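You operate a simulated robot arm through the tools that you are given. There is no shell and no other tool. Be economical: measure what you need, move in short steps, check, and stop when the job is done.

The job below is to be done with a simulated robot arm. You get a single attempt, and the scene is never put back.

TASK
Cool the bowl former, brush the fluff off its slide, then switch it off.
Fine: knob at OFF; brush only at 50 C or less; slide out; grey brush put back. Set down upright: short grey brush with pale base. What is to be rubbed or washed off counts as gone when no trace of it is left.

The check looks at the end state, three seconds after you hand in, the way a careful person would. Anything else that was tipped, shoved, dropped, spilled or broken makes it a failure.

THE ROBOT
A 7-joint arm with a two-finger parallel gripper, fixed in place. Base frame: the origin is at the foot of the arm, x ahead of it, y to its left, z up; the work surface is at about z = 0.8. Units: m, rad, N and s.
With the tool pointing down near the work surface it reaches from about 0.3 to 0.7 m from the base axis. Its first joint turns from -1.152 to 1.152 rad. Payload 1.57 kg.
The tool frame sits at the grasp point between the pads (the TCP): z along the fingers, y along the line on which they close. The tips reach 0.03 m beyond it. The gripper opens to 0.11 m. The fingers are 0.024 m wide and 0.012 m thick; the gripper's body (0.048 by 0.112 m) begins 0.078 m behind the TCP.
Orientation is that of the tool frame in the base frame, as [roll, pitch, yaw] about the fixed x, y, z axes, in that order (R = Rz(yaw) Ry(pitch) Rx(roll)). With the fingers straight down and closing along the base's y, the tool's x points along the base's -x, its y along +y and its z along -z.

THE INTERFACE
- The arm moves only by the tool arm_command. Its argument "motion" is a list of rows, each a list of 3 entries, a list of its own where there are three numbers: the turn, a rotation vector about the tool's x, y, z in rad, then the shift along the tool's x, y, z in m, then the gripper command, from -1 (shut) to 1 (fully open), values between in proportion. In form: [[[wx, wy, wz], [tx, ty, tz], fingers], ...]. A call has 1 to 12 rows; each row is the pose to reach, as a shift and turn from the pose commanded when the call began, along the tool's axes at that moment. Rows are played at 5 a second. More than 0.05 m and 0.15 rad between two rows, or a gripper value outside its range, and nothing of the call is played. Where a pose cannot be reached the arm comes as near as it can. A force on the tool above 50 N (or 10 N above the force at the start of the call, whichever is more), or a blocked arm, ends the call early, and 0.2 s more pass. Each finger travels about 0.108 m/s and halts on what it meets, pressing with about 36 N; the grip force reading is that of the motor and also rises with nothing between the fingers. The clock runs only during rows and for 0.2 s after the last one: add rows that repeat a pose to give the fingers time. It gives the time, the measured TCP pose, the force on the tool (base axes), the opening and the grip force at its end, in the units of the frame above (readings bear some noise), with the torque about the TCP (base axes, N m) and any sound that the robot's microphone picked up.
- Cameras (640 x 400 px; columns grow to the right, rows downward): "scene" is fixed at [0.1777, -0.3842, 1.4044]; the picture's right is [0.74, -0.68, 0.00], its down [-0.43, -0.47, -0.77] and it looks along [0.52, 0.57, -0.64] (base axes); focal length 330 px, centre (320, 200). "wrist" rides on the gripper at [0.07, 0.016, -0.141] in the tool frame; the picture's right is [-0.23, 0.97, 0.00], its down [-0.86, -0.20, -0.48] and it looks along [-0.47, -0.11, 0.88] (tool axes); focal length 222 px, centre (320, 200). There is no depth. A picture from a camera that has moved, and an enlarged one, comes with that camera's place and axes in the base frame and with its lens. The place of the scene camera against the robot may be out by one fixed shift of up to 0.025 m in any direction.
- capture(camera): a new picture of that camera. It takes no simulated time.
- zoom(camera, box): a new picture of the part [left, top, right, bottom] of that camera's present view, enlarged. It takes no simulated time.
- hand_in(): hands the job in; it is judged then, once.

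Work in short steps. Places have to be worked out from the pictures, the camera data and where the tool is seen: move nearer, look again, correct. Check each grasp and each placing, and mend what went wrong. You have 120 turns and 84 pictures in all, those below and enlarged ones among them. Open the gripper and draw the arm clear of the work before you hand the job in, unless the task says otherwise; then end with one line.

The tools are called after "Call:" as name(argument=value, ...) on one line, values as JSON. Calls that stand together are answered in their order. arm_command: Moves the arm, as the interface text tells. Its arguments: {"type":"object","properties":{"motion":{"type":"array","items":{"type":"array"}}},"required":["motion"]} The other tools are called the same way: capture (camera) takes a picture; zoom (camera, box) takes an enlarged picture of a part of a camera's view; hand_in () hands the job in.

At the start:

```text
t: 0.0
tool_pos: [0.336, 0.0276, 1.1417]
tcp_rot: [-3.141, -0.001, 3.141]
wrist_force: [0.3, -0.7, -0.1]
wrist_torque: [-0.03, 0.01, -0.01]
finger_gap: 0.1101
gripper_force: 0.0
```

scene: 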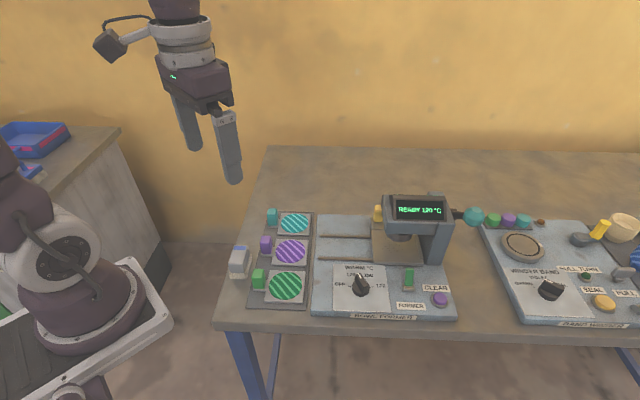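
wrist: 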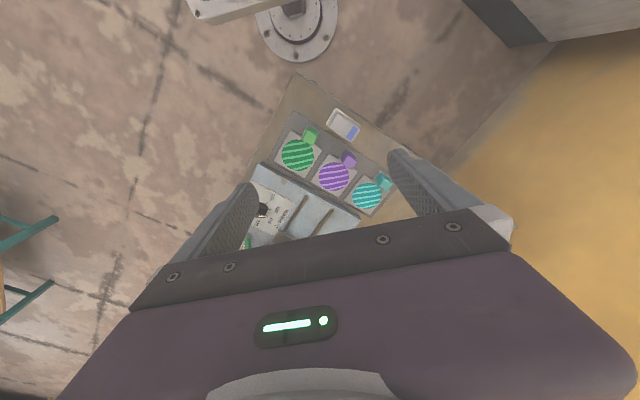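

The machine stands ahead of the arm and its display reads 120 °C. I'll zoom in on the parts before moving.

Call:
zoom(camera="scene", box=[300, 180, 480, 330])

Call:
zoom(camera="scene", box=[210, 190, 330, 330])

Call:
zoom(camera="scene", box=[460, 190, 640, 340])

```text
2.67 times, centred on (390, 255) of scene
camera zoom: at [0.1777, -0.3842, 1.4044], right [0.74, -0.68, 0.0], down [-0.43, -0.47, -0.77], along [0.52, 0.57, -0.64], focal length 879 px, centre (133, 53)
```

zoom: 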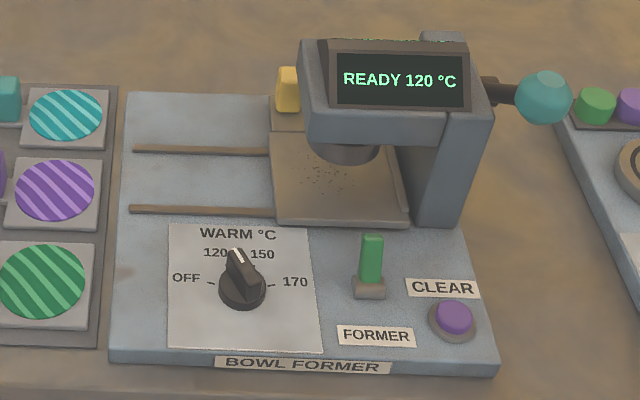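

```text
2.86 times, centred on (270, 260) of scene
camera zoom: at [0.1777, -0.3842, 1.4044], right [0.74, -0.68, 0.0], down [-0.43, -0.47, -0.77], along [0.52, 0.57, -0.64], focal length 942 px, centre (463, 29)
```

zoom: 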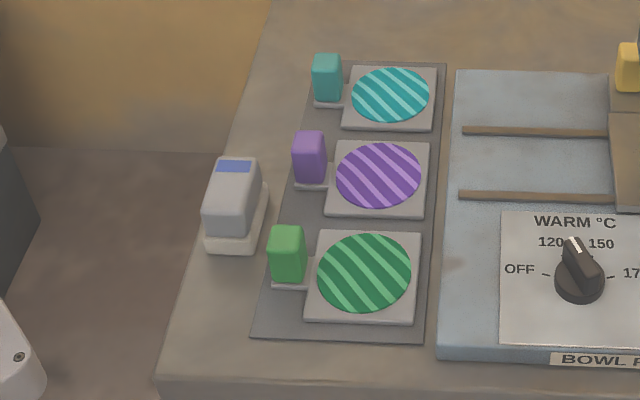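

```text
2.67 times, centred on (550, 265) of scene
camera zoom: at [0.1777, -0.3842, 1.4044], right [0.74, -0.68, 0.0], down [-0.43, -0.47, -0.77], along [0.52, 0.57, -0.64], focal length 879 px, centre (-293, 27)
```

zoom: 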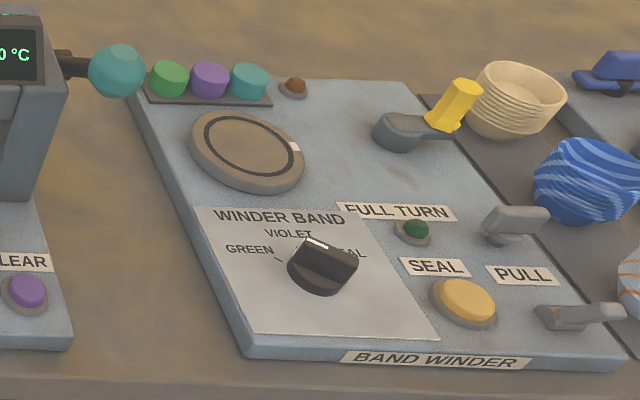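

Estimates so far: brush at about (0.37, 0.10), knob at about (0.50, -0.145), and slide rails running along about (-0.72, 0.69). Next I move above the knob and turn the gripper so the fingers can straddle its bar.

Call:
arm_command(motion=[[[0, 0, 0.15], [-0.012, -0.012, 0.01], 0], [[0, 0, 0.3], [-0.024, -0.024, 0.02], 0], [[0, 0, 0.45], [-0.036, -0.036, 0.03], 0], [[0, 0, 0.6], [-0.048, -0.048, 0.04], 0], [[0, 0, 0.75], [-0.06, -0.06, 0.05], 0], [[0, 0, 0.9], [-0.072, -0.072, 0.06], 0], [[0, 0, 1.05], [-0.084, -0.084, 0.07], 0], [[0, 0, 1.2], [-0.096, -0.096, 0.08], 0], [[0, 0, 1.35], [-0.108, -0.108, 0.09], 0], [[0, 0, 1.5], [-0.12, -0.12, 0.1], 0], [[0, 0, 1.65], [-0.135, -0.135, 0.11], 0], [[0, 0, 1.8], [-0.15, -0.15, 0.12], 0]])

Call:
capture(camera="wrist")

Call:
capture(camera="scene")

```text
t: 2.6
tool_pos: [0.4845, -0.1251, 1.0205]
tcp_rot: [3.14, 0.001, 1.339]
wrist_force: [-0.1, 0.6, -0.3]
wrist_torque: [-0.02, 0.01, -0.01]
finger_gap: 0.0551
gripper_force: 0.1
```

```text
78 pictures are left
camera wrist: at [0.515, -0.061, 1.1624], right [0.9, -0.44, 0.0], down [-0.39, -0.79, 0.48], along [-0.21, -0.43, -0.88], focal length 222 px, centre (320, 200)
```

wrist: 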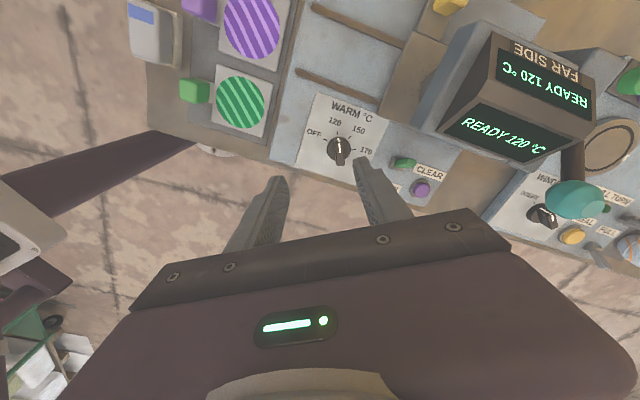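

```text
77 pictures are left
```

scene: 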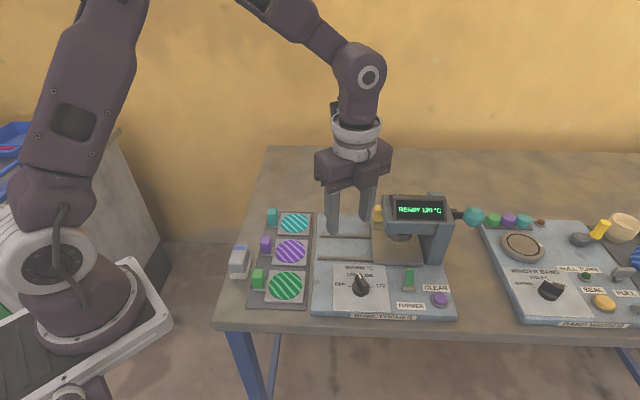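

The knob shows in the wrist view just ahead of the fingers. I'll zoom in to get its position and pointer angle.

Call:
zoom(camera="wrist", box=[280, 80, 440, 200])

Call:
zoom(camera="wrist", box=[120, 0, 360, 150])

```text
3.33 times, centred on (360, 140) of wrist
camera zoom: at [0.515, -0.061, 1.1624], right [0.9, -0.44, 0.0], down [-0.39, -0.79, 0.48], along [-0.21, -0.43, -0.88], focal length 740 px, centre (187, 400)
```

zoom: 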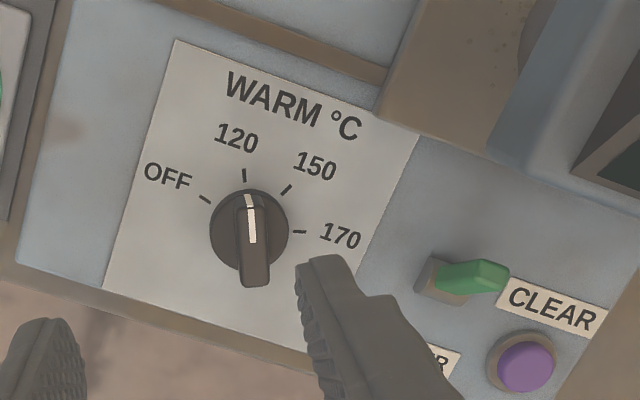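

```text
2.67 times, centred on (240, 75) of wrist
camera zoom: at [0.515, -0.061, 1.1624], right [0.9, -0.44, 0.0], down [-0.39, -0.79, 0.48], along [-0.21, -0.43, -0.88], focal length 592 px, centre (533, 533)
```

zoom: 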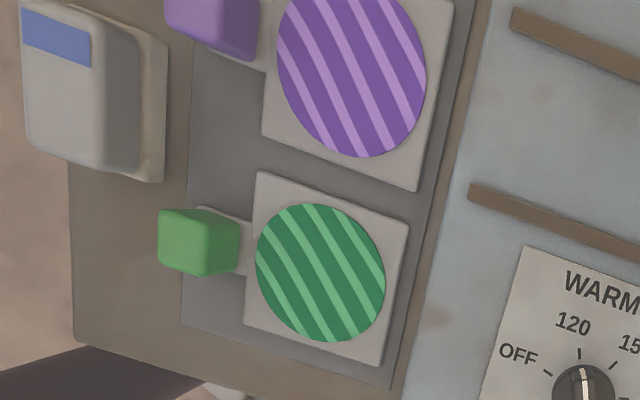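

Knob centre comes out at about (0.501, -0.150), bar heading about 69°, and OFF about 46° counter-clockwise of it. I align over it and descend part way.

Call:
arm_command(motion=[[[0, 0, 0.07], [-0.01, 0.011, 0.03], 0], [[0, 0, 0.14], [-0.0204, 0.0218, 0.06], 0], [[0, 0, 0.14], [-0.0204, 0.0218, 0.09], 0], [[0, 0, 0.14], [-0.0204, 0.0218, 0.115], 0]])

Call:
zoom(camera="scene", box=[300, 210, 460, 330])

Call:
capture(camera="wrist")

```text
t: 3.6
tool_pos: [0.5032, -0.1509, 0.9075]
tcp_rot: [3.141, 0.003, 1.201]
wrist_force: [0.7, 0.7, 0.2]
wrist_torque: [-0.01, 0.02, -0.01]
finger_gap: 0.0552
gripper_force: 0.0
```

```text
3.33 times, centred on (380, 270) of scene
camera zoom: at [0.1777, -0.3842, 1.4044], right [0.74, -0.68, 0.0], down [-0.43, -0.47, -0.77], along [0.52, 0.57, -0.64], focal length 1099 px, centre (120, -33)
```

zoom: 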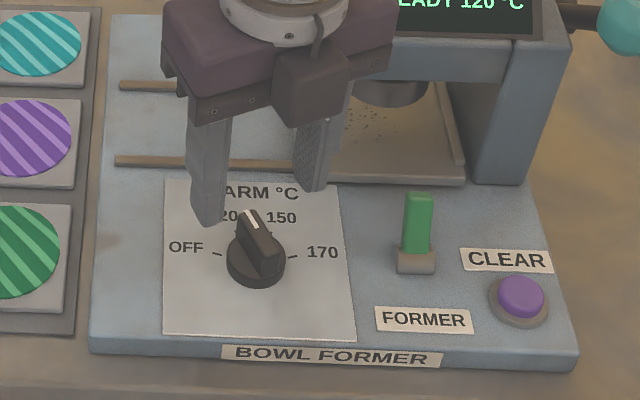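

```text
73 pictures are left
camera wrist: at [0.5424, -0.0913, 1.0484], right [0.83, -0.56, 0.0], down [-0.5, -0.73, 0.48], along [-0.27, -0.4, -0.88], focal length 222 px, centre (320, 200)
```

wrist: 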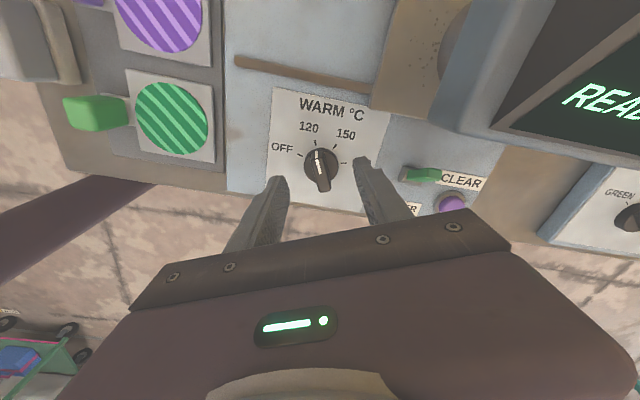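

The fingers straddle the knob and are centred on it. I descend a little more and close; the gap will tell me whether I hold the bar or the disc.

Call:
arm_command(motion=[[[0, 0, 0], [0, 0, 0.015], 0], [[0, 0, 0], [0, 0, 0.03], 0], [[0, 0, 0], [0, 0, 0.034], 0], [[0, 0, 0], [0, 0, 0.034], -0.5], [[0, 0, 0], [0, 0, 0.034], -0.9], [[0, 0, 0], [0, 0, 0.034], -0.9]])

Call:
zoom(camera="scene", box=[300, 210, 460, 330])

```text
t: 5.0
tool_pos: [0.504, -0.148, 0.8715]
tcp_rot: [3.137, -0.001, 1.203]
wrist_force: [15.0, -5.8, -10.9]
wrist_torque: [-0.07, -0.24, 0.16]
finger_gap: 0.0131
gripper_force: 29.5
```

```text
3.33 times, centred on (380, 270) of scene
camera zoom: at [0.1782, -0.3844, 1.4043], right [0.74, -0.68, 0.0], down [-0.43, -0.47, -0.77], along [0.52, 0.57, -0.64], focal length 1099 px, centre (120, -33)
```

zoom: 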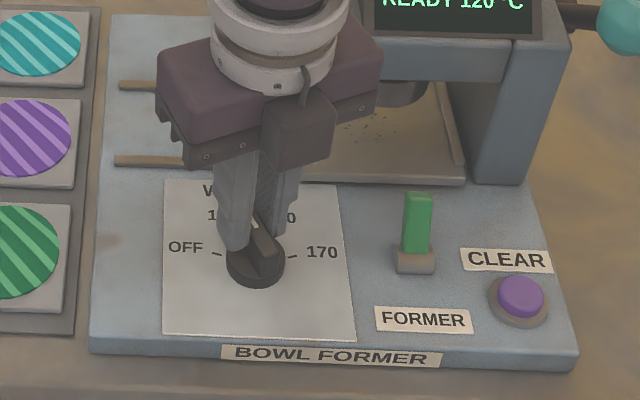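

The fingers hold the bar (gap 13 mm), with a small side force. I turn counter-clockwise in two stages and check the force in between.

Call:
arm_command(motion=[[[0, 0, -0.1], [0, 0.002, 0], -0.9], [[0, 0, -0.2], [0, 0.001, 0], -0.9], [[0, 0, -0.3], [0, 0.0005, 0], -0.9], [[0, 0, -0.4], [-0.0005, 0, 0], -0.9]])

Call:
zoom(camera="scene", box=[300, 210, 460, 330])

```text
t: 6.0
tool_pos: [0.4996, -0.1474, 0.8709]
tcp_rot: [-3.135, -0.004, 1.602]
wrist_force: [-9.8, 3.8, -28.0]
wrist_torque: [0.15, -0.23, -0.07]
finger_gap: 0.0132
gripper_force: 30.2
```

```text
3.33 times, centred on (380, 270) of scene
camera zoom: at [0.1779, -0.3842, 1.4044], right [0.74, -0.68, 0.0], down [-0.43, -0.47, -0.77], along [0.52, 0.57, -0.64], focal length 1099 px, centre (120, -33)
```

zoom: 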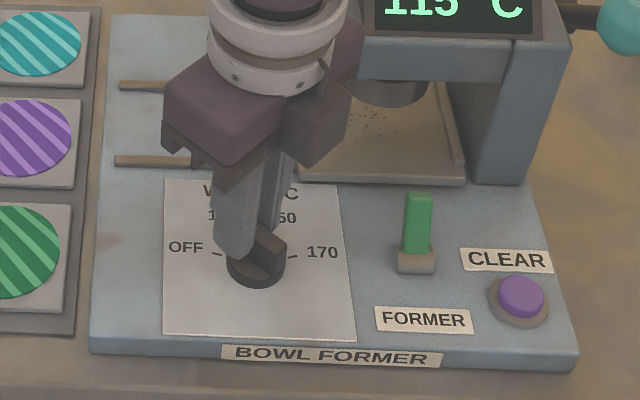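

The knob turned and the display now reads 115 °C. I'll finish the turn, with a small correction for the side force.

Call:
arm_command(motion=[[[0, 0, -0.1], [0, -0.002, 0.001], -0.9], [[0, 0, -0.2], [-0.0005, -0.003, 0.001], -0.9], [[0, 0, -0.3], [-0.001, -0.004, 0.001], -0.9], [[0, 0, -0.4], [-0.0015, -0.0045, 0.001], -0.9], [[0, 0, -0.4], [-0.0015, -0.0045, 0.001], -0.9]])

Call:
capture(camera="scene")

```text
t: 7.2
tool_pos: [0.4956, -0.1489, 0.8709]
tcp_rot: [-3.141, -0.003, 2.003]
wrist_force: [-18.8, 14.4, 19.6]
wrist_torque: [0.33, 0.41, -0.07]
finger_gap: 0.0127
gripper_force: 29.9
```

```text
70 pictures are left
```

scene: 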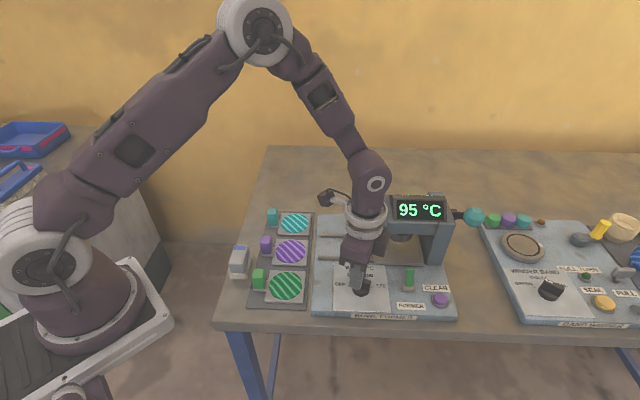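

It is cooling, 95 °C now. I open the gripper, lift, and check the pointer.

Call:
arm_command(motion=[[[0, 0, 0], [0, 0, 0], -0.2], [[0, 0, 0], [0, 0, 0], -0.1], [[0, 0, 0], [0, 0, -0.03], -0.1], [[0, 0, 0], [0, 0, -0.07], 0], [[0, 0, 0], [0, 0, -0.11], 0]])

Call:
capture(camera="wrist")

Call:
zoom(camera="scene", box=[300, 180, 480, 330])

```text
t: 8.4
tool_pos: [0.4959, -0.1479, 0.9803]
tcp_rot: [3.141, -0.001, 2.001]
wrist_force: [0.8, 0.1, 0.1]
wrist_torque: [0.02, 0.02, 0.01]
finger_gap: 0.0548
gripper_force: 0.0
```

```text
69 pictures are left
camera wrist: at [0.4799, -0.0786, 1.1219], right [0.98, 0.2, 0.0], down [0.18, -0.86, 0.48], along [0.1, -0.47, -0.88], focal length 222 px, centre (320, 200)
```

wrist: 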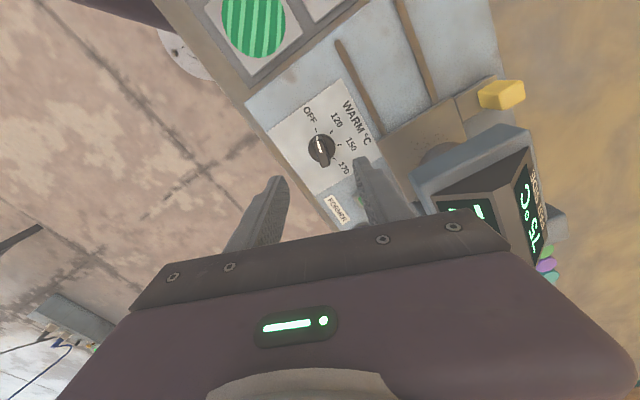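

```text
2.67 times, centred on (390, 255) of scene
camera zoom: at [0.1777, -0.3842, 1.4044], right [0.74, -0.68, 0.0], down [-0.43, -0.47, -0.77], along [0.52, 0.57, -0.64], focal length 879 px, centre (133, 53)
```

zoom: 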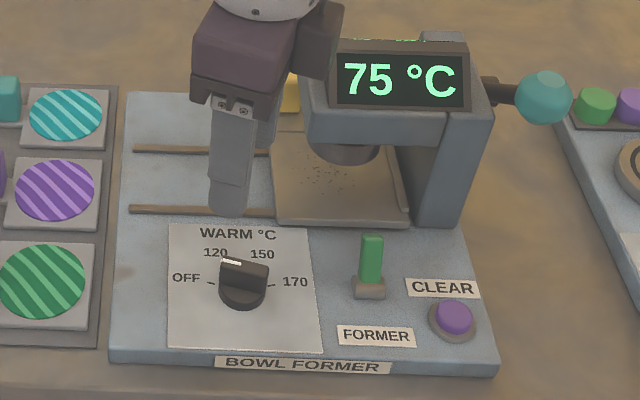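

Now 75 °C. I zoom in on the pointer and the slide handle.

Call:
zoom(camera="wrist", box=[280, 90, 400, 190])

Call:
zoom(camera="wrist", box=[360, 20, 560, 170])

```text
4.00 times, centred on (340, 140) of wrist
camera zoom: at [0.4799, -0.0786, 1.1219], right [0.98, 0.2, 0.0], down [0.18, -0.86, 0.48], along [0.1, -0.47, -0.88], focal length 888 px, centre (240, 440)
```

zoom: 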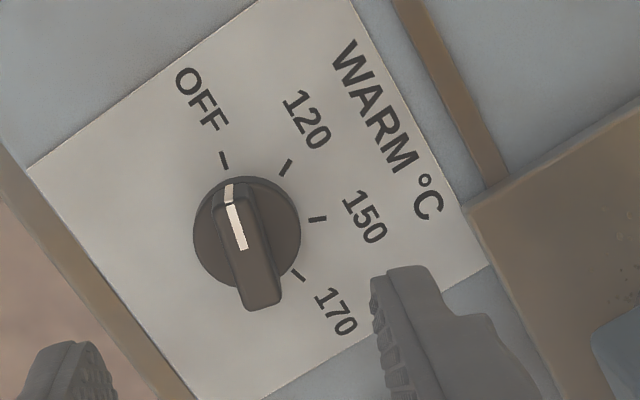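

```text
2.67 times, centred on (460, 95) of wrist
camera zoom: at [0.4799, -0.0786, 1.1219], right [0.98, 0.2, 0.0], down [0.18, -0.86, 0.48], along [0.1, -0.47, -0.88], focal length 592 px, centre (-53, 480)
```

zoom: 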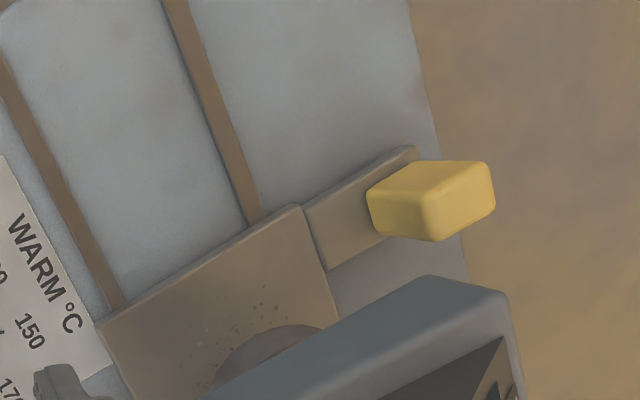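

The knob is at OFF. The slide's yellow handle stands at about (0.672, -0.054), behind the head. I go up and around to hover over it, with the fingers closing along the slide direction.

Call:
arm_command(motion=[[[0, 0, 0.12], [0, 0, -0.04], 0], [[0, 0, 0.24], [0.01, 0.01, -0.08], 0], [[0, 0, 0.36], [0.038, 0.038, -0.09], 0], [[0, 0, 0.48], [0.066, 0.066, -0.09], 0], [[0, 0, 0.6], [0.092, 0.091, -0.09], 0], [[0, 0, 0.72], [0.112, 0.111, -0.09], 0], [[0, 0, 0.85], [0.083, 0.137, -0.09], 0], [[0, 0, 0.98], [0.054, 0.163, -0.08], 0], [[0, 0, 1.11], [0.03, 0.183, -0.06], 0], [[0, 0, 1.233], [0.012, 0.199, -0.04], 0]])

Call:
capture(camera="wrist")

Call:
zoom(camera="scene", box=[300, 130, 540, 330])

```text
t: 10.6
tool_pos: [0.672, -0.0542, 1.0209]
tcp_rot: [-3.141, 0.002, 0.765]
wrist_force: [0.4, -1.0, -0.2]
wrist_torque: [-0.02, -0.02, -0.02]
finger_gap: 0.0552
gripper_force: 0.0
```

```text
65 pictures are left
camera wrist: at [0.7335, -0.0181, 1.1626], right [0.51, -0.86, 0.0], down [-0.75, -0.45, 0.48], along [-0.41, -0.24, -0.88], focal length 222 px, centre (320, 200)
```

wrist: 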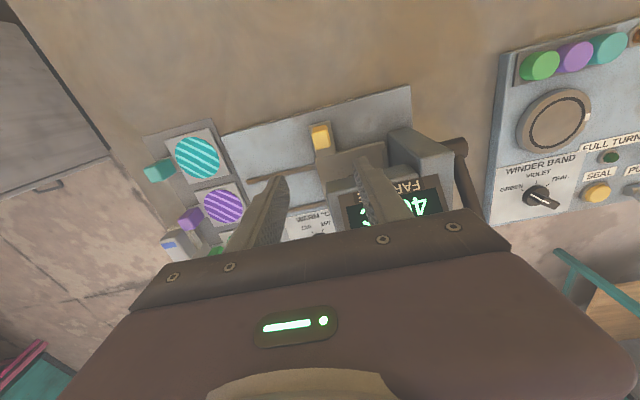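

```text
2.00 times, centred on (420, 230) of scene
camera zoom: at [0.1777, -0.3842, 1.4044], right [0.74, -0.68, 0.0], down [-0.43, -0.47, -0.77], along [0.52, 0.57, -0.64], focal length 660 px, centre (120, 140)
```

zoom: 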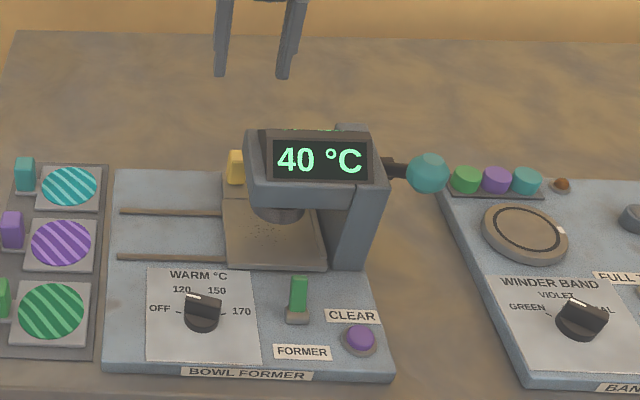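

It has already cooled to 40 °C. I zoom in on the handle from here.

Call:
zoom(camera="wrist", box=[260, 90, 420, 210])

```text
3.33 times, centred on (340, 150) of wrist
camera zoom: at [0.7335, -0.0181, 1.1626], right [0.51, -0.86, 0.0], down [-0.75, -0.45, 0.48], along [-0.41, -0.24, -0.88], focal length 740 px, centre (253, 367)
```

zoom: 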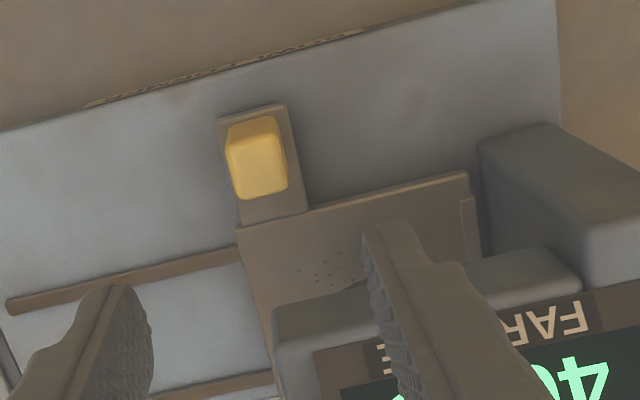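

The handle is almost exactly below the TCP, at (0.676, -0.055). I descend around it and grip it.

Call:
arm_command(motion=[[[0, 0, 0], [0.002, 0.003, 0.04], 0], [[0, 0, 0], [0.002, 0.003, 0.08], 0], [[0, 0, 0], [0.002, 0.003, 0.115], 0], [[0, 0, 0], [0.002, 0.003, 0.135], 0], [[0, 0, 0], [0.002, 0.003, 0.147], 0], [[0, 0, 0], [0.002, 0.003, 0.147], -0.4], [[0, 0, 0], [0.002, 0.003, 0.147], -0.8], [[0, 0, 0], [0.002, 0.003, 0.147], -0.8]])

Call:
zoom(camera="scene", box=[300, 130, 540, 330])

```text
t: 12.4
tool_pos: [0.6748, -0.055, 0.8745]
tcp_rot: [-3.138, 0.001, 0.77]
wrist_force: [-12.4, 7.4, 2.9]
wrist_torque: [-0.07, 0.07, 0.92]
finger_gap: 0.022
gripper_force: 34.8
```

```text
2.00 times, centred on (420, 230) of scene
camera zoom: at [0.1774, -0.3839, 1.4045], right [0.74, -0.68, 0.0], down [-0.43, -0.47, -0.77], along [0.52, 0.57, -0.64], focal length 660 px, centre (120, 140)
```

zoom: 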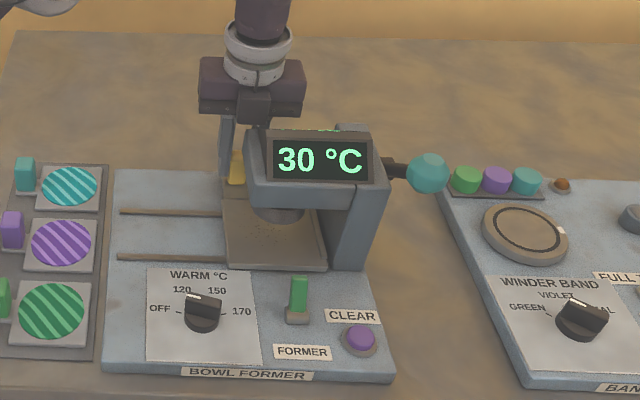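

Gripped, gap 22 mm, and the display reads 30 °C. I pull the slide out along -tool y.

Call:
arm_command(motion=[[[0, 0, 0], [0, -0.01, 0], -0.8], [[0, 0, 0], [0, -0.025, 0], -0.8], [[0, 0, 0], [0, -0.04, 0], -0.8], [[0, 0, 0], [0, -0.055, 0], -0.8], [[0, 0, 0], [0, -0.07, 0], -0.8], [[0, 0, 0], [0, -0.08, 0], -0.8]])

Call:
zoom(camera="scene", box=[300, 130, 540, 330])

```text
t: 13.8
tool_pos: [0.6213, 0.0005, 0.874]
tcp_rot: [-3.141, 0.0, 0.767]
wrist_force: [-2.7, -3.6, 5.0]
wrist_torque: [0.33, -0.24, 0.95]
finger_gap: 0.0222
gripper_force: 35.2
```

```text
2.00 times, centred on (420, 230) of scene
camera zoom: at [0.1776, -0.3843, 1.4044], right [0.74, -0.68, 0.0], down [-0.43, -0.47, -0.77], along [0.52, 0.57, -0.64], focal length 660 px, centre (120, 140)
```

zoom: 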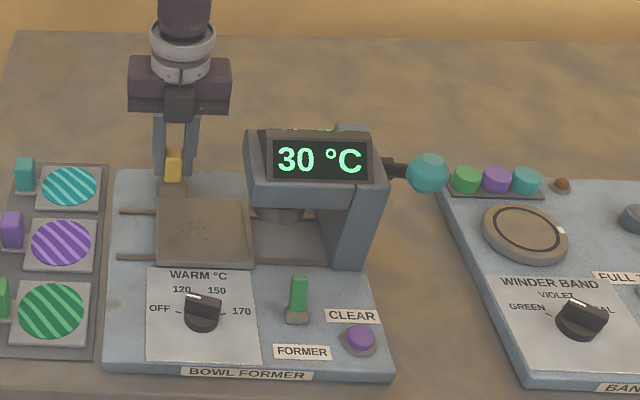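

The slide moves freely. I keep going to the end of the rails.

Call:
arm_command(motion=[[[0, 0, 0], [0, -0.01, 0], -0.8], [[0, 0, 0], [0, -0.02, 0], -0.8], [[0, 0, 0], [0, -0.027, 0], -0.8], [[0, 0, 0], [0, -0.034, 0], -0.8], [[0, 0, 0], [0, -0.04, 0], -0.8], [[0, 0, 0], [0, -0.045, 0], -0.8], [[0, 0, 0], [0, -0.05, 0], -0.8]])

Call:
zoom(camera="scene", box=[300, 130, 540, 330])

```text
t: 15.1
tool_pos: [0.5964, 0.0242, 0.8742]
tcp_rot: [3.125, -0.004, 0.767]
wrist_force: [13.3, -5.8, -13.0]
wrist_torque: [0.78, 0.48, 1.0]
finger_gap: 0.022
gripper_force: 35.1
stopped in row 6: the force on the tool passed its limit at 56 N (the readings are from after the stop); the commanded pose is now the measured one
```

```text
2.00 times, centred on (420, 230) of scene
camera zoom: at [0.1783, -0.3843, 1.4043], right [0.74, -0.68, 0.0], down [-0.43, -0.47, -0.77], along [0.52, 0.57, -0.64], focal length 660 px, centre (120, 140)
```

zoom: 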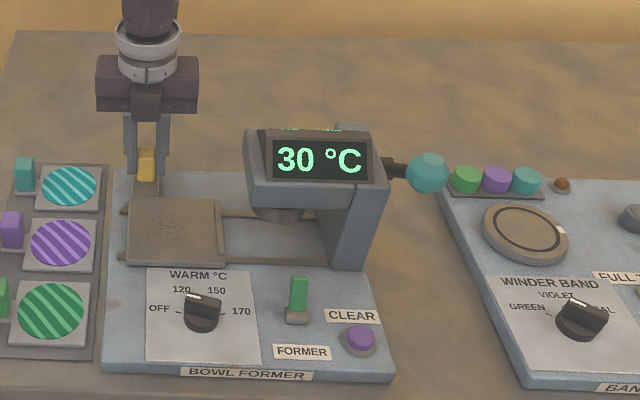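

The slide has reached its end stop, about 0.113 m of travel. I release the handle, lift, and move toward the brush to view it.

Call:
arm_command(motion=[[[0, 0, 0], [0, 0, 0], -0.3], [[0, 0, 0], [0, 0, 0], 0], [[0, 0, 0], [0, 0, -0.03], 0], [[0, 0, 0], [0, 0, -0.07], 0], [[0, 0, 0], [0, 0, -0.11], 0], [[0, 0, 0], [0, 0, -0.15], 0], [[0, 0, 0], [-0.02, -0.033, -0.17], 0.2], [[0, 0, 0], [-0.04, -0.066, -0.18], 0.2], [[0, 0, 0], [-0.06, -0.1, -0.18], 0.2], [[0, 0, 0], [-0.08, -0.133, -0.18], 0.2]])

Call:
capture(camera="wrist")

Call:
zoom(camera="scene", box=[220, 180, 400, 330])

```text
t: 17.3
tool_pos: [0.4435, 0.0698, 1.0542]
tcp_rot: [3.126, -0.002, 0.764]
wrist_force: [-1.1, -0.4, 0.2]
wrist_torque: [0.01, -0.01, 0.0]
finger_gap: 0.0662
gripper_force: 0.1
```

```text
59 pictures are left
camera wrist: at [0.5027, 0.1076, 1.1963], right [0.51, -0.86, 0.01], down [-0.76, -0.44, 0.47], along [-0.4, -0.25, -0.88], focal length 222 px, centre (320, 200)
```

wrist: 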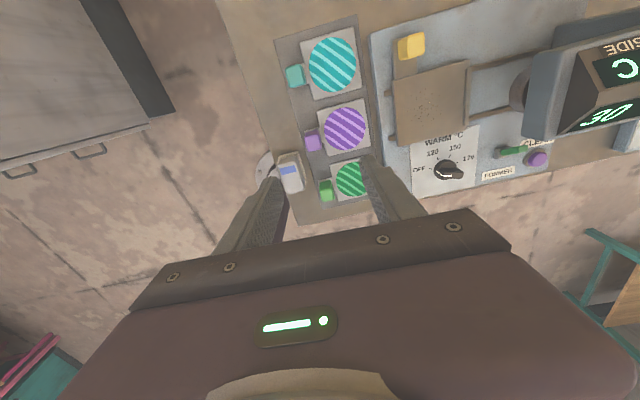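

```text
2.67 times, centred on (310, 255) of scene
camera zoom: at [0.1777, -0.3842, 1.4044], right [0.74, -0.68, 0.0], down [-0.43, -0.47, -0.77], along [0.52, 0.57, -0.64], focal length 879 px, centre (347, 53)
```

zoom: 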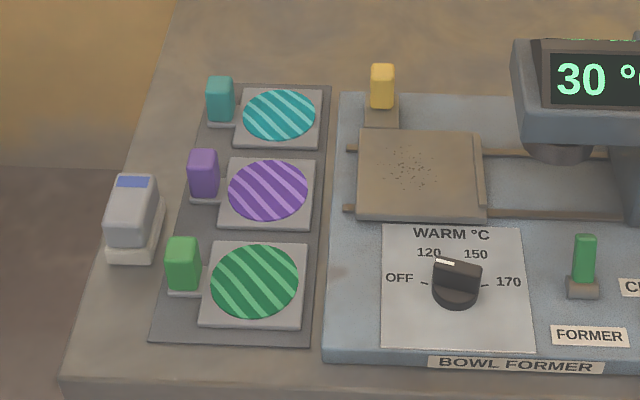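

The slide is out and its specks are visible. I zoom in on the brush and on the slide.

Call:
zoom(camera="wrist", box=[230, 110, 390, 230])

Call:
zoom(camera="wrist", box=[360, 20, 520, 140])

```text
3.33 times, centred on (310, 170) of wrist
camera zoom: at [0.5027, 0.1076, 1.1963], right [0.51, -0.86, 0.01], down [-0.76, -0.44, 0.47], along [-0.4, -0.25, -0.88], focal length 740 px, centre (353, 300)
```

zoom: 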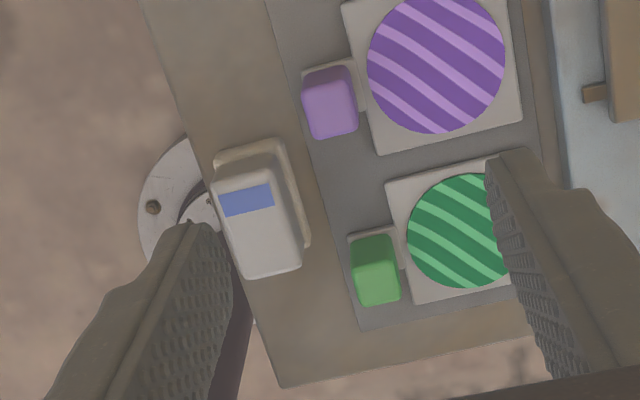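

```text
3.33 times, centred on (440, 80) of wrist
camera zoom: at [0.5027, 0.1076, 1.1963], right [0.51, -0.86, 0.01], down [-0.76, -0.44, 0.47], along [-0.4, -0.25, -0.88], focal length 740 px, centre (-80, 600)
```

zoom: 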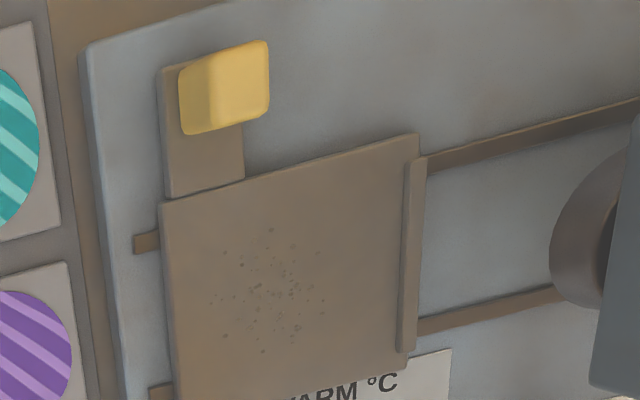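

The brush centre is near (0.357, 0.0725), and it is elongated along the 46° heading, so the present yaw suits it. I hover above it, level the tool, and check alignment.

Call:
arm_command(motion=[[[0.0156, 0, 0], [-0.02, -0.02, 0], 0], [[0.0156, 0, 0], [-0.04, -0.04, 0], 0], [[0.0156, 0, 0], [-0.0606, -0.0618, 0.02], 0], [[0.0156, 0, 0], [-0.0606, -0.0618, 0.06], 0], [[0.0156, 0, 0], [-0.0606, -0.0618, 0.1], 0], [[0.0156, 0, 0], [-0.0606, -0.0618, 0.1], 0]])

Call:
zoom(camera="wrist", box=[220, 80, 420, 230])

Call:
zoom(camera="scene", box=[180, 180, 340, 300])

```text
t: 18.7
tool_pos: [0.3563, 0.0682, 0.9512]
tcp_rot: [3.141, -0.002, 0.766]
wrist_force: [-0.2, 0.3, -0.4]
wrist_torque: [-0.01, -0.01, -0.01]
finger_gap: 0.0551
gripper_force: 0.1
```

```text
2.67 times, centred on (320, 155) of wrist
camera zoom: at [0.4167, 0.1045, 1.0926], right [0.51, -0.86, 0.0], down [-0.75, -0.45, 0.48], along [-0.41, -0.24, -0.88], focal length 592 px, centre (320, 320)
```

zoom: 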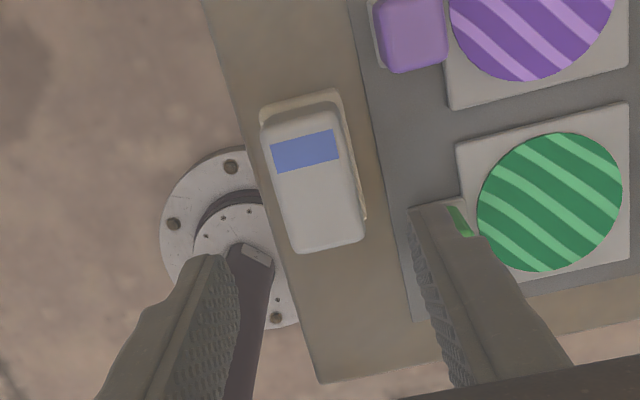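

```text
3.33 times, centred on (260, 240) of scene
camera zoom: at [0.1777, -0.3842, 1.4044], right [0.74, -0.68, 0.0], down [-0.43, -0.47, -0.77], along [0.52, 0.57, -0.64], focal length 1099 px, centre (520, 67)
```

zoom: 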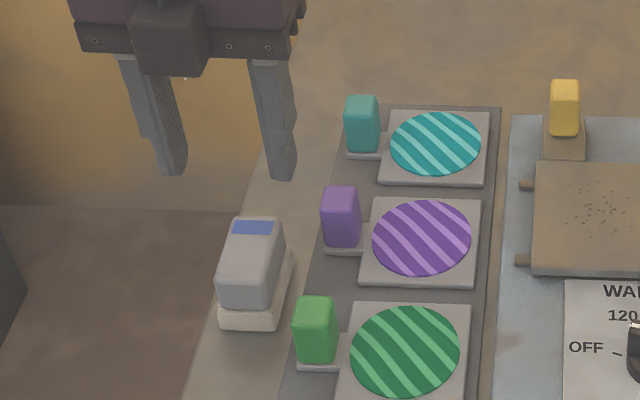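

The brush centre is confirmed at (0.357, 0.073). I descend to straddle its body and check before closing.

Call:
arm_command(motion=[[[0, 0, 0], [0.0035, -0.0025, 0.03], 0], [[0, 0, 0], [0.0035, -0.0025, 0.06], 0], [[0, 0, 0], [0.0035, -0.0025, 0.08], 0], [[0, 0, 0], [0.0035, -0.0025, 0.096], 0], [[0, 0, 0], [0.0035, -0.0025, 0.096], 0]])

Call:
zoom(camera="scene", box=[180, 180, 340, 300])

Call:
zoom(camera="wrist", box=[220, 80, 420, 230])

```text
t: 19.9
tool_pos: [0.3607, 0.0718, 0.8555]
tcp_rot: [3.141, 0.0, 0.767]
wrist_force: [0.3, 0.7, 0.6]
wrist_torque: [0.01, -0.01, 0.01]
finger_gap: 0.055
gripper_force: 0.1
```

```text
3.33 times, centred on (260, 240) of scene
camera zoom: at [0.1777, -0.3842, 1.4044], right [0.74, -0.68, 0.0], down [-0.43, -0.47, -0.77], along [0.52, 0.57, -0.64], focal length 1099 px, centre (520, 67)
```

zoom: 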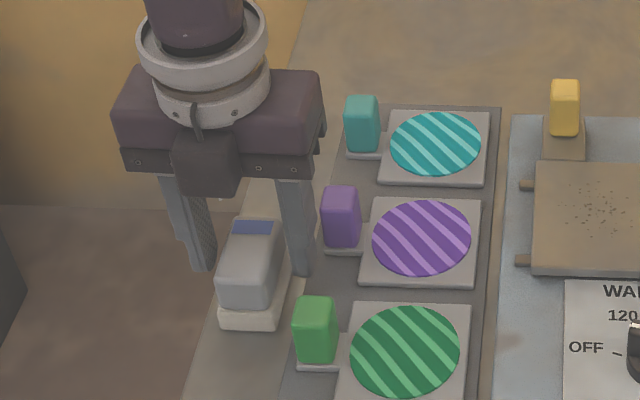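

```text
2.67 times, centred on (320, 155) of wrist
camera zoom: at [0.4204, 0.1084, 0.9976], right [0.51, -0.86, 0.0], down [-0.76, -0.45, 0.48], along [-0.41, -0.24, -0.88], focal length 592 px, centre (320, 320)
```

zoom: 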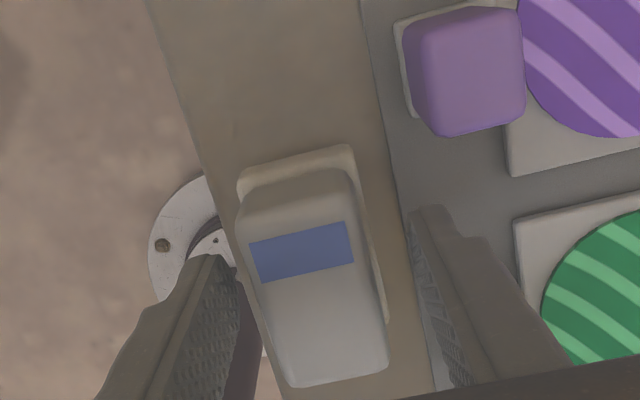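

The body is centred between the fingers. I lower 4 mm and close.

Call:
arm_command(motion=[[[0, 0, 0], [0, 0, 0.004], 0], [[0, 0, 0], [0, 0, 0.004], -0.3], [[0, 0, 0], [0, 0, 0.004], -0.8], [[0, 0, 0], [0, 0, 0.004], -0.8], [[0, 0, 0], [0, 0, 0.004], -0.8]])

Call:
zoom(camera="scene", box=[180, 180, 340, 300])

```text
t: 21.1
tool_pos: [0.3593, 0.0727, 0.8532]
tcp_rot: [-3.139, -0.002, 0.763]
wrist_force: [-0.1, -0.1, -0.7]
wrist_torque: [0.0, -0.01, 0.02]
finger_gap: 0.0329
gripper_force: 36.0
```

```text
3.33 times, centred on (260, 240) of scene
camera zoom: at [0.1777, -0.3842, 1.4044], right [0.74, -0.68, 0.0], down [-0.43, -0.47, -0.77], along [0.52, 0.57, -0.64], focal length 1099 px, centre (520, 67)
```

zoom: 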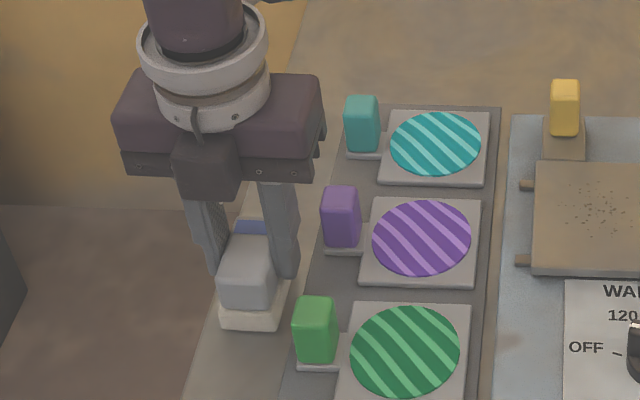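

Brush held (33 mm). I lift it and carry it above the slide, whose specks are centred near (0.558, -0.050), staying left of the head.

Call:
arm_command(motion=[[[0, 0, 0], [0, 0, -0.03], -0.8], [[0, 0, 0], [0, 0, -0.07], -0.8], [[0, 0, 0], [0, 0, -0.11], -0.8], [[0, 0, 0], [0.01, 0.035, -0.12], -0.8], [[0, 0, 0], [0.02, 0.07, -0.12], -0.8], [[0, 0, 0], [0.03, 0.105, -0.12], -0.8], [[0, 0, 0], [0.04, 0.14, -0.12], -0.8], [[0, 0, 0], [0.05, 0.175, -0.12], -0.8], [[0, 0, 0], [0.058, 0.205, -0.11], -0.8], [[0, 0, 0], [0.058, 0.205, -0.08], -0.8], [[0, 0, 0], [0.058, 0.205, -0.06], -0.8]])

Call:
capture(camera="wrist")

Call:
zoom(camera="scene", box=[280, 160, 480, 310])

```text
t: 23.5
tool_pos: [0.5425, -0.0351, 0.912]
tcp_rot: [-3.141, -0.004, 0.767]
wrist_force: [-0.3, -0.4, -0.4]
wrist_torque: [0.0, -0.02, 0.06]
finger_gap: 0.0329
gripper_force: 35.7
```

```text
50 pictures are left
camera wrist: at [0.603, 0.0016, 1.0536], right [0.51, -0.86, 0.0], down [-0.75, -0.45, 0.48], along [-0.41, -0.24, -0.88], focal length 222 px, centre (320, 200)
```

wrist: 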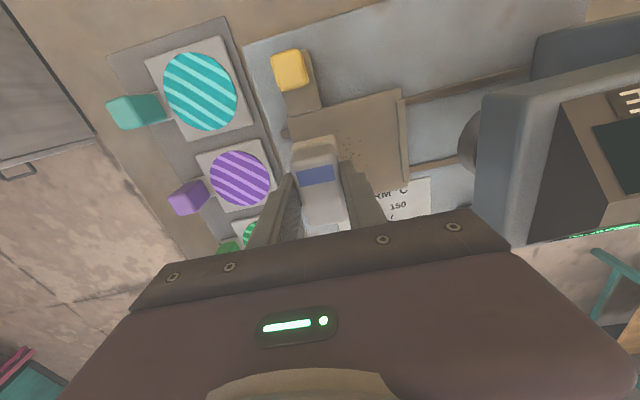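

```text
2.67 times, centred on (380, 235) of scene
camera zoom: at [0.1777, -0.3842, 1.4044], right [0.74, -0.68, 0.0], down [-0.43, -0.47, -0.77], along [0.52, 0.57, -0.64], focal length 879 px, centre (160, 107)
```

zoom: 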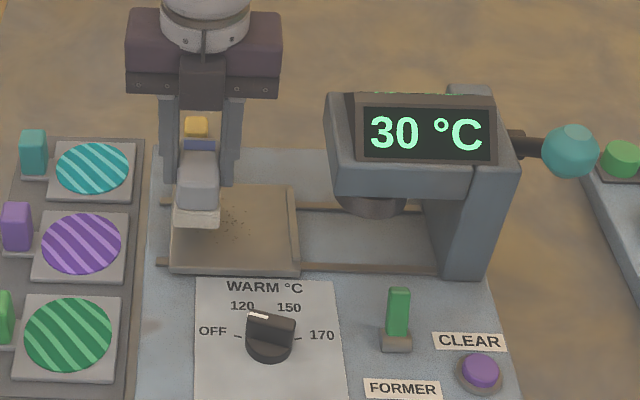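

The specks lie 7–58 mm to the right of the brush centre. Sweeping that way would bring the wide gripper body close to the head, so I raise, turn the brush 90°, and then sweep front to back instead.

Call:
arm_command(motion=[[[0, 0, -0.14], [0, 0, -0.02], -0.8], [[0, 0, -0.28], [0, 0, -0.04], -0.8], [[0, 0, -0.42], [0, 0, -0.04], -0.8], [[0, 0, -0.56], [0, 0, -0.04], -0.8], [[0, 0, -0.7], [0, 0, -0.04], -0.8], [[0, 0, -0.84], [0, 0, -0.04], -0.8], [[0, 0, -0.98], [0, 0, -0.04], -0.8], [[0, 0, -1.12], [0, 0, -0.04], -0.8], [[0, 0, -1.26], [0, 0, -0.04], -0.8], [[0, 0, -1.4], [0, 0.01, -0.04], -0.8], [[0, 0, -1.5], [0, 0.02, -0.04], -0.8], [[0, 0, -1.571], [0, 0.028, -0.03], -0.8]])

Call:
capture(camera="wrist")

Call:
zoom(camera="scene", box=[280, 160, 480, 310])

```text
t: 26.1
tool_pos: [0.5619, -0.055, 0.9408]
tcp_rot: [3.14, 0.0, 2.339]
wrist_force: [0.2, 0.5, 0.2]
wrist_torque: [0.0, 0.01, 0.03]
finger_gap: 0.0326
gripper_force: 35.9
```

```text
48 pictures are left
camera wrist: at [0.5233, 0.0059, 1.0837], right [0.86, 0.51, 0.0], down [0.45, -0.75, 0.48], along [0.25, -0.41, -0.88], focal length 222 px, centre (320, 200)
```

wrist: 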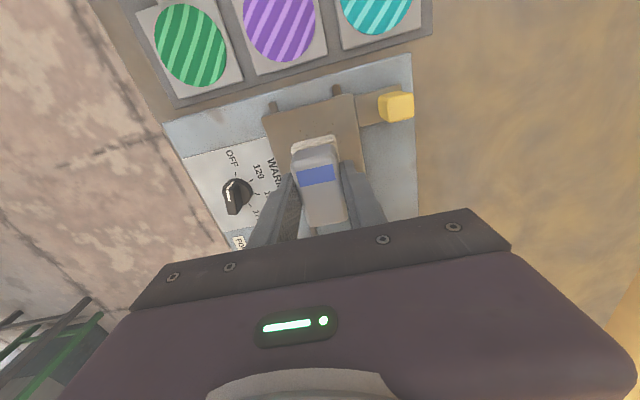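

```text
2.67 times, centred on (380, 235) of scene
camera zoom: at [0.1777, -0.3842, 1.4044], right [0.74, -0.68, 0.0], down [-0.43, -0.47, -0.77], along [0.52, 0.57, -0.64], focal length 879 px, centre (160, 107)
```

zoom: 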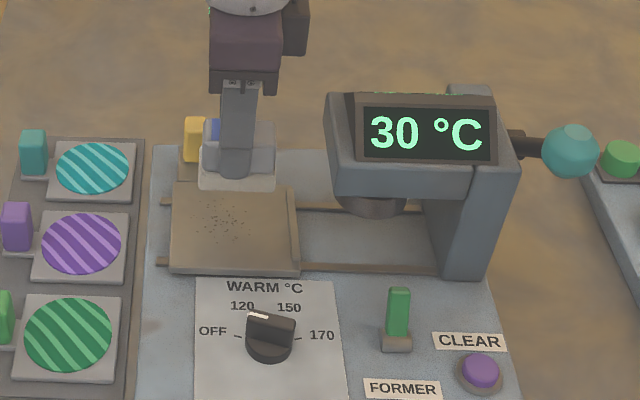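

The brush is aligned with the specks. I move to the front of the slide and lower gently until there is contact.

Call:
arm_command(motion=[[[0, 0, 0], [0, -0.015, 0.015], -0.8], [[0, 0, 0], [0, -0.028, 0.03], -0.8], [[0, 0, 0], [0, -0.028, 0.038], -0.8], [[0, 0, 0], [0, -0.028, 0.043], -0.8], [[0, 0, 0], [0, -0.028, 0.046], -0.8], [[0, 0, 0], [0, -0.028, 0.049], -0.8]])

Call:
zoom(camera="scene", box=[300, 200, 420, 290])

```text
t: 27.5
tool_pos: [0.5416, -0.0756, 0.8918]
tcp_rot: [3.138, -0.001, 2.338]
wrist_force: [-0.3, 0.0, -0.8]
wrist_torque: [-0.01, -0.02, 0.0]
finger_gap: 0.033
gripper_force: 36.8
```

```text
4.44 times, centred on (360, 245) of scene
camera zoom: at [0.1777, -0.3842, 1.4044], right [0.74, -0.68, 0.0], down [-0.43, -0.47, -0.77], along [0.52, 0.57, -0.64], focal length 1466 px, centre (142, 0)
```

zoom: 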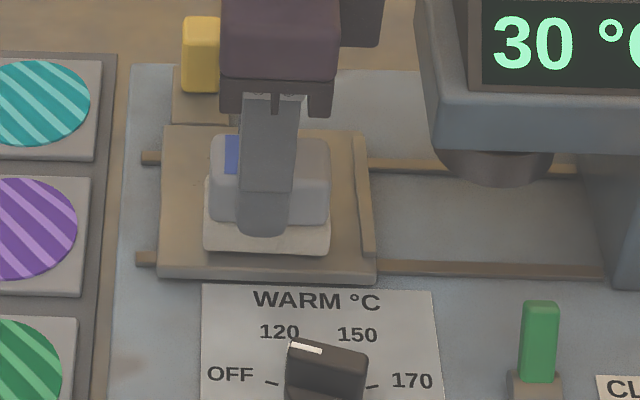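

No contact force yet. I lower on in small steps to about z 0.883.

Call:
arm_command(motion=[[[0, 0, 0], [0, 0, 0.002], -0.8], [[0, 0, 0], [0, 0, 0.004], -0.8], [[0, 0, 0], [0, 0, 0.006], -0.8], [[0, 0, 0], [0, 0, 0.008], -0.8]])

```text
t: 28.5
tool_pos: [0.5423, -0.0761, 0.8856]
tcp_rot: [3.139, 0.004, 2.338]
wrist_force: [-0.3, -1.7, 34.5]
wrist_torque: [-0.19, 0.01, 0.02]
finger_gap: 0.0333
gripper_force: 35.6
```

Contact reads 34 N, so I ease off 2 mm and sweep forward and back over the specks.

Call:
arm_command(motion=[[[0, 0, 0], [0, 0, -0.002], -0.8], [[0, 0, 0], [0, 0.01, -0.002], -0.8], [[0, 0, 0], [0, 0.02, -0.002], -0.8], [[0, 0, 0], [0, 0.03, -0.002], -0.8], [[0, 0, 0], [0, 0.04, -0.002], -0.8], [[0, 0, 0], [0, 0.05, -0.002], -0.8], [[0, 0, 0], [0, 0.056, -0.002], -0.8], [[0, 0, 0], [0, 0.042, -0.002], -0.8], [[0, 0, 0], [0, 0.028, -0.002], -0.8], [[0, 0, 0], [0, 0.014, -0.002], -0.8], [[0, 0, 0], [0, 0.0, -0.002], -0.8], [[0, 0, 0], [0, -0.01, -0.002], -0.8]])

Call:
zoom(camera="scene", box=[300, 200, 420, 290])

```text
t: 31.1
tool_pos: [0.5352, -0.0824, 0.8877]
tcp_rot: [3.139, -0.001, 2.337]
wrist_force: [-0.4, -0.3, -0.9]
wrist_torque: [0.01, -0.01, -0.01]
finger_gap: 0.0331
gripper_force: 36.2
```

```text
4.44 times, centred on (360, 245) of scene
camera zoom: at [0.1777, -0.3842, 1.4044], right [0.74, -0.68, 0.0], down [-0.43, -0.47, -0.77], along [0.52, 0.57, -0.64], focal length 1466 px, centre (142, 0)
```

zoom: 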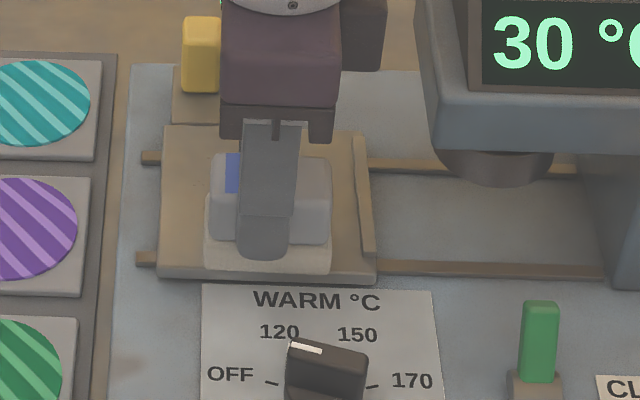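

The swept area looks clean. I lift to inspect the slide.

Call:
arm_command(motion=[[[0, 0, 0], [0, 0, -0.03], -0.8], [[0, 0, 0], [0, 0.0, -0.06], -0.8], [[0, 0, 0], [0.03, -0.01, -0.09], -0.8], [[0, 0, 0], [0.06, -0.02, -0.1], -0.8], [[0, 0, 0], [0.09, -0.03, -0.1], -0.8]])

Call:
zoom(camera="scene", box=[310, 205, 410, 280])

Call:
capture(camera="wrist")

```text
t: 32.3
tool_pos: [0.45, -0.0374, 0.9873]
tcp_rot: [3.139, 0.0, 2.335]
wrist_force: [-0.2, -0.3, -0.5]
wrist_torque: [0.01, 0.02, -0.01]
finger_gap: 0.0332
gripper_force: 35.9
```

```text
5.33 times, centred on (360, 242) of scene
camera zoom: at [0.1777, -0.3842, 1.4044], right [0.74, -0.68, 0.0], down [-0.43, -0.47, -0.77], along [0.52, 0.57, -0.64], focal length 1759 px, centre (107, -27)
```

zoom: 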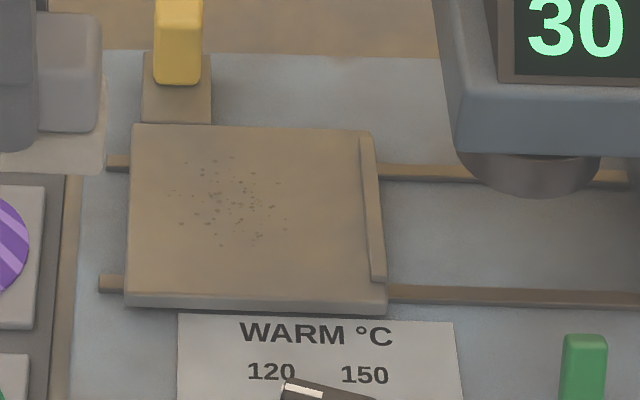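

```text
43 pictures are left
camera wrist: at [0.412, 0.0233, 1.1293], right [0.86, 0.51, 0.0], down [0.45, -0.76, 0.48], along [0.24, -0.41, -0.88], focal length 222 px, centre (320, 200)
```

wrist: 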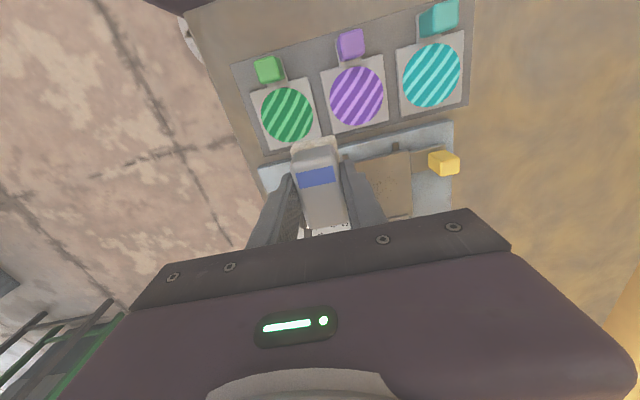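

The fluff is still there because the sweep lost contact. I return, shift 7 mm left to centre on the specks, and lower until there is a steady contact force.

Call:
arm_command(motion=[[[0, 0, 0], [-0.03, 0.01, 0], -0.8], [[0, 0, 0], [-0.06, 0.025, 0.01], -0.8], [[0, 0, 0], [-0.083, 0.042, 0.04], -0.8], [[0, 0, 0], [-0.083, 0.042, 0.075], -0.8], [[0, 0, 0], [-0.083, 0.042, 0.095], -0.8], [[0, 0, 0], [-0.083, 0.042, 0.1], -0.8], [[0, 0, 0], [-0.083, 0.042, 0.102], -0.8], [[0, 0, 0], [-0.083, 0.042, 0.103], -0.8]])

```text
t: 34.1
tool_pos: [0.5403, -0.0705, 0.8843]
tcp_rot: [3.14, 0.001, 2.336]
wrist_force: [-3.2, -4.3, 34.5]
wrist_torque: [-0.25, 0.12, -0.01]
finger_gap: 0.0331
gripper_force: 36.2
```

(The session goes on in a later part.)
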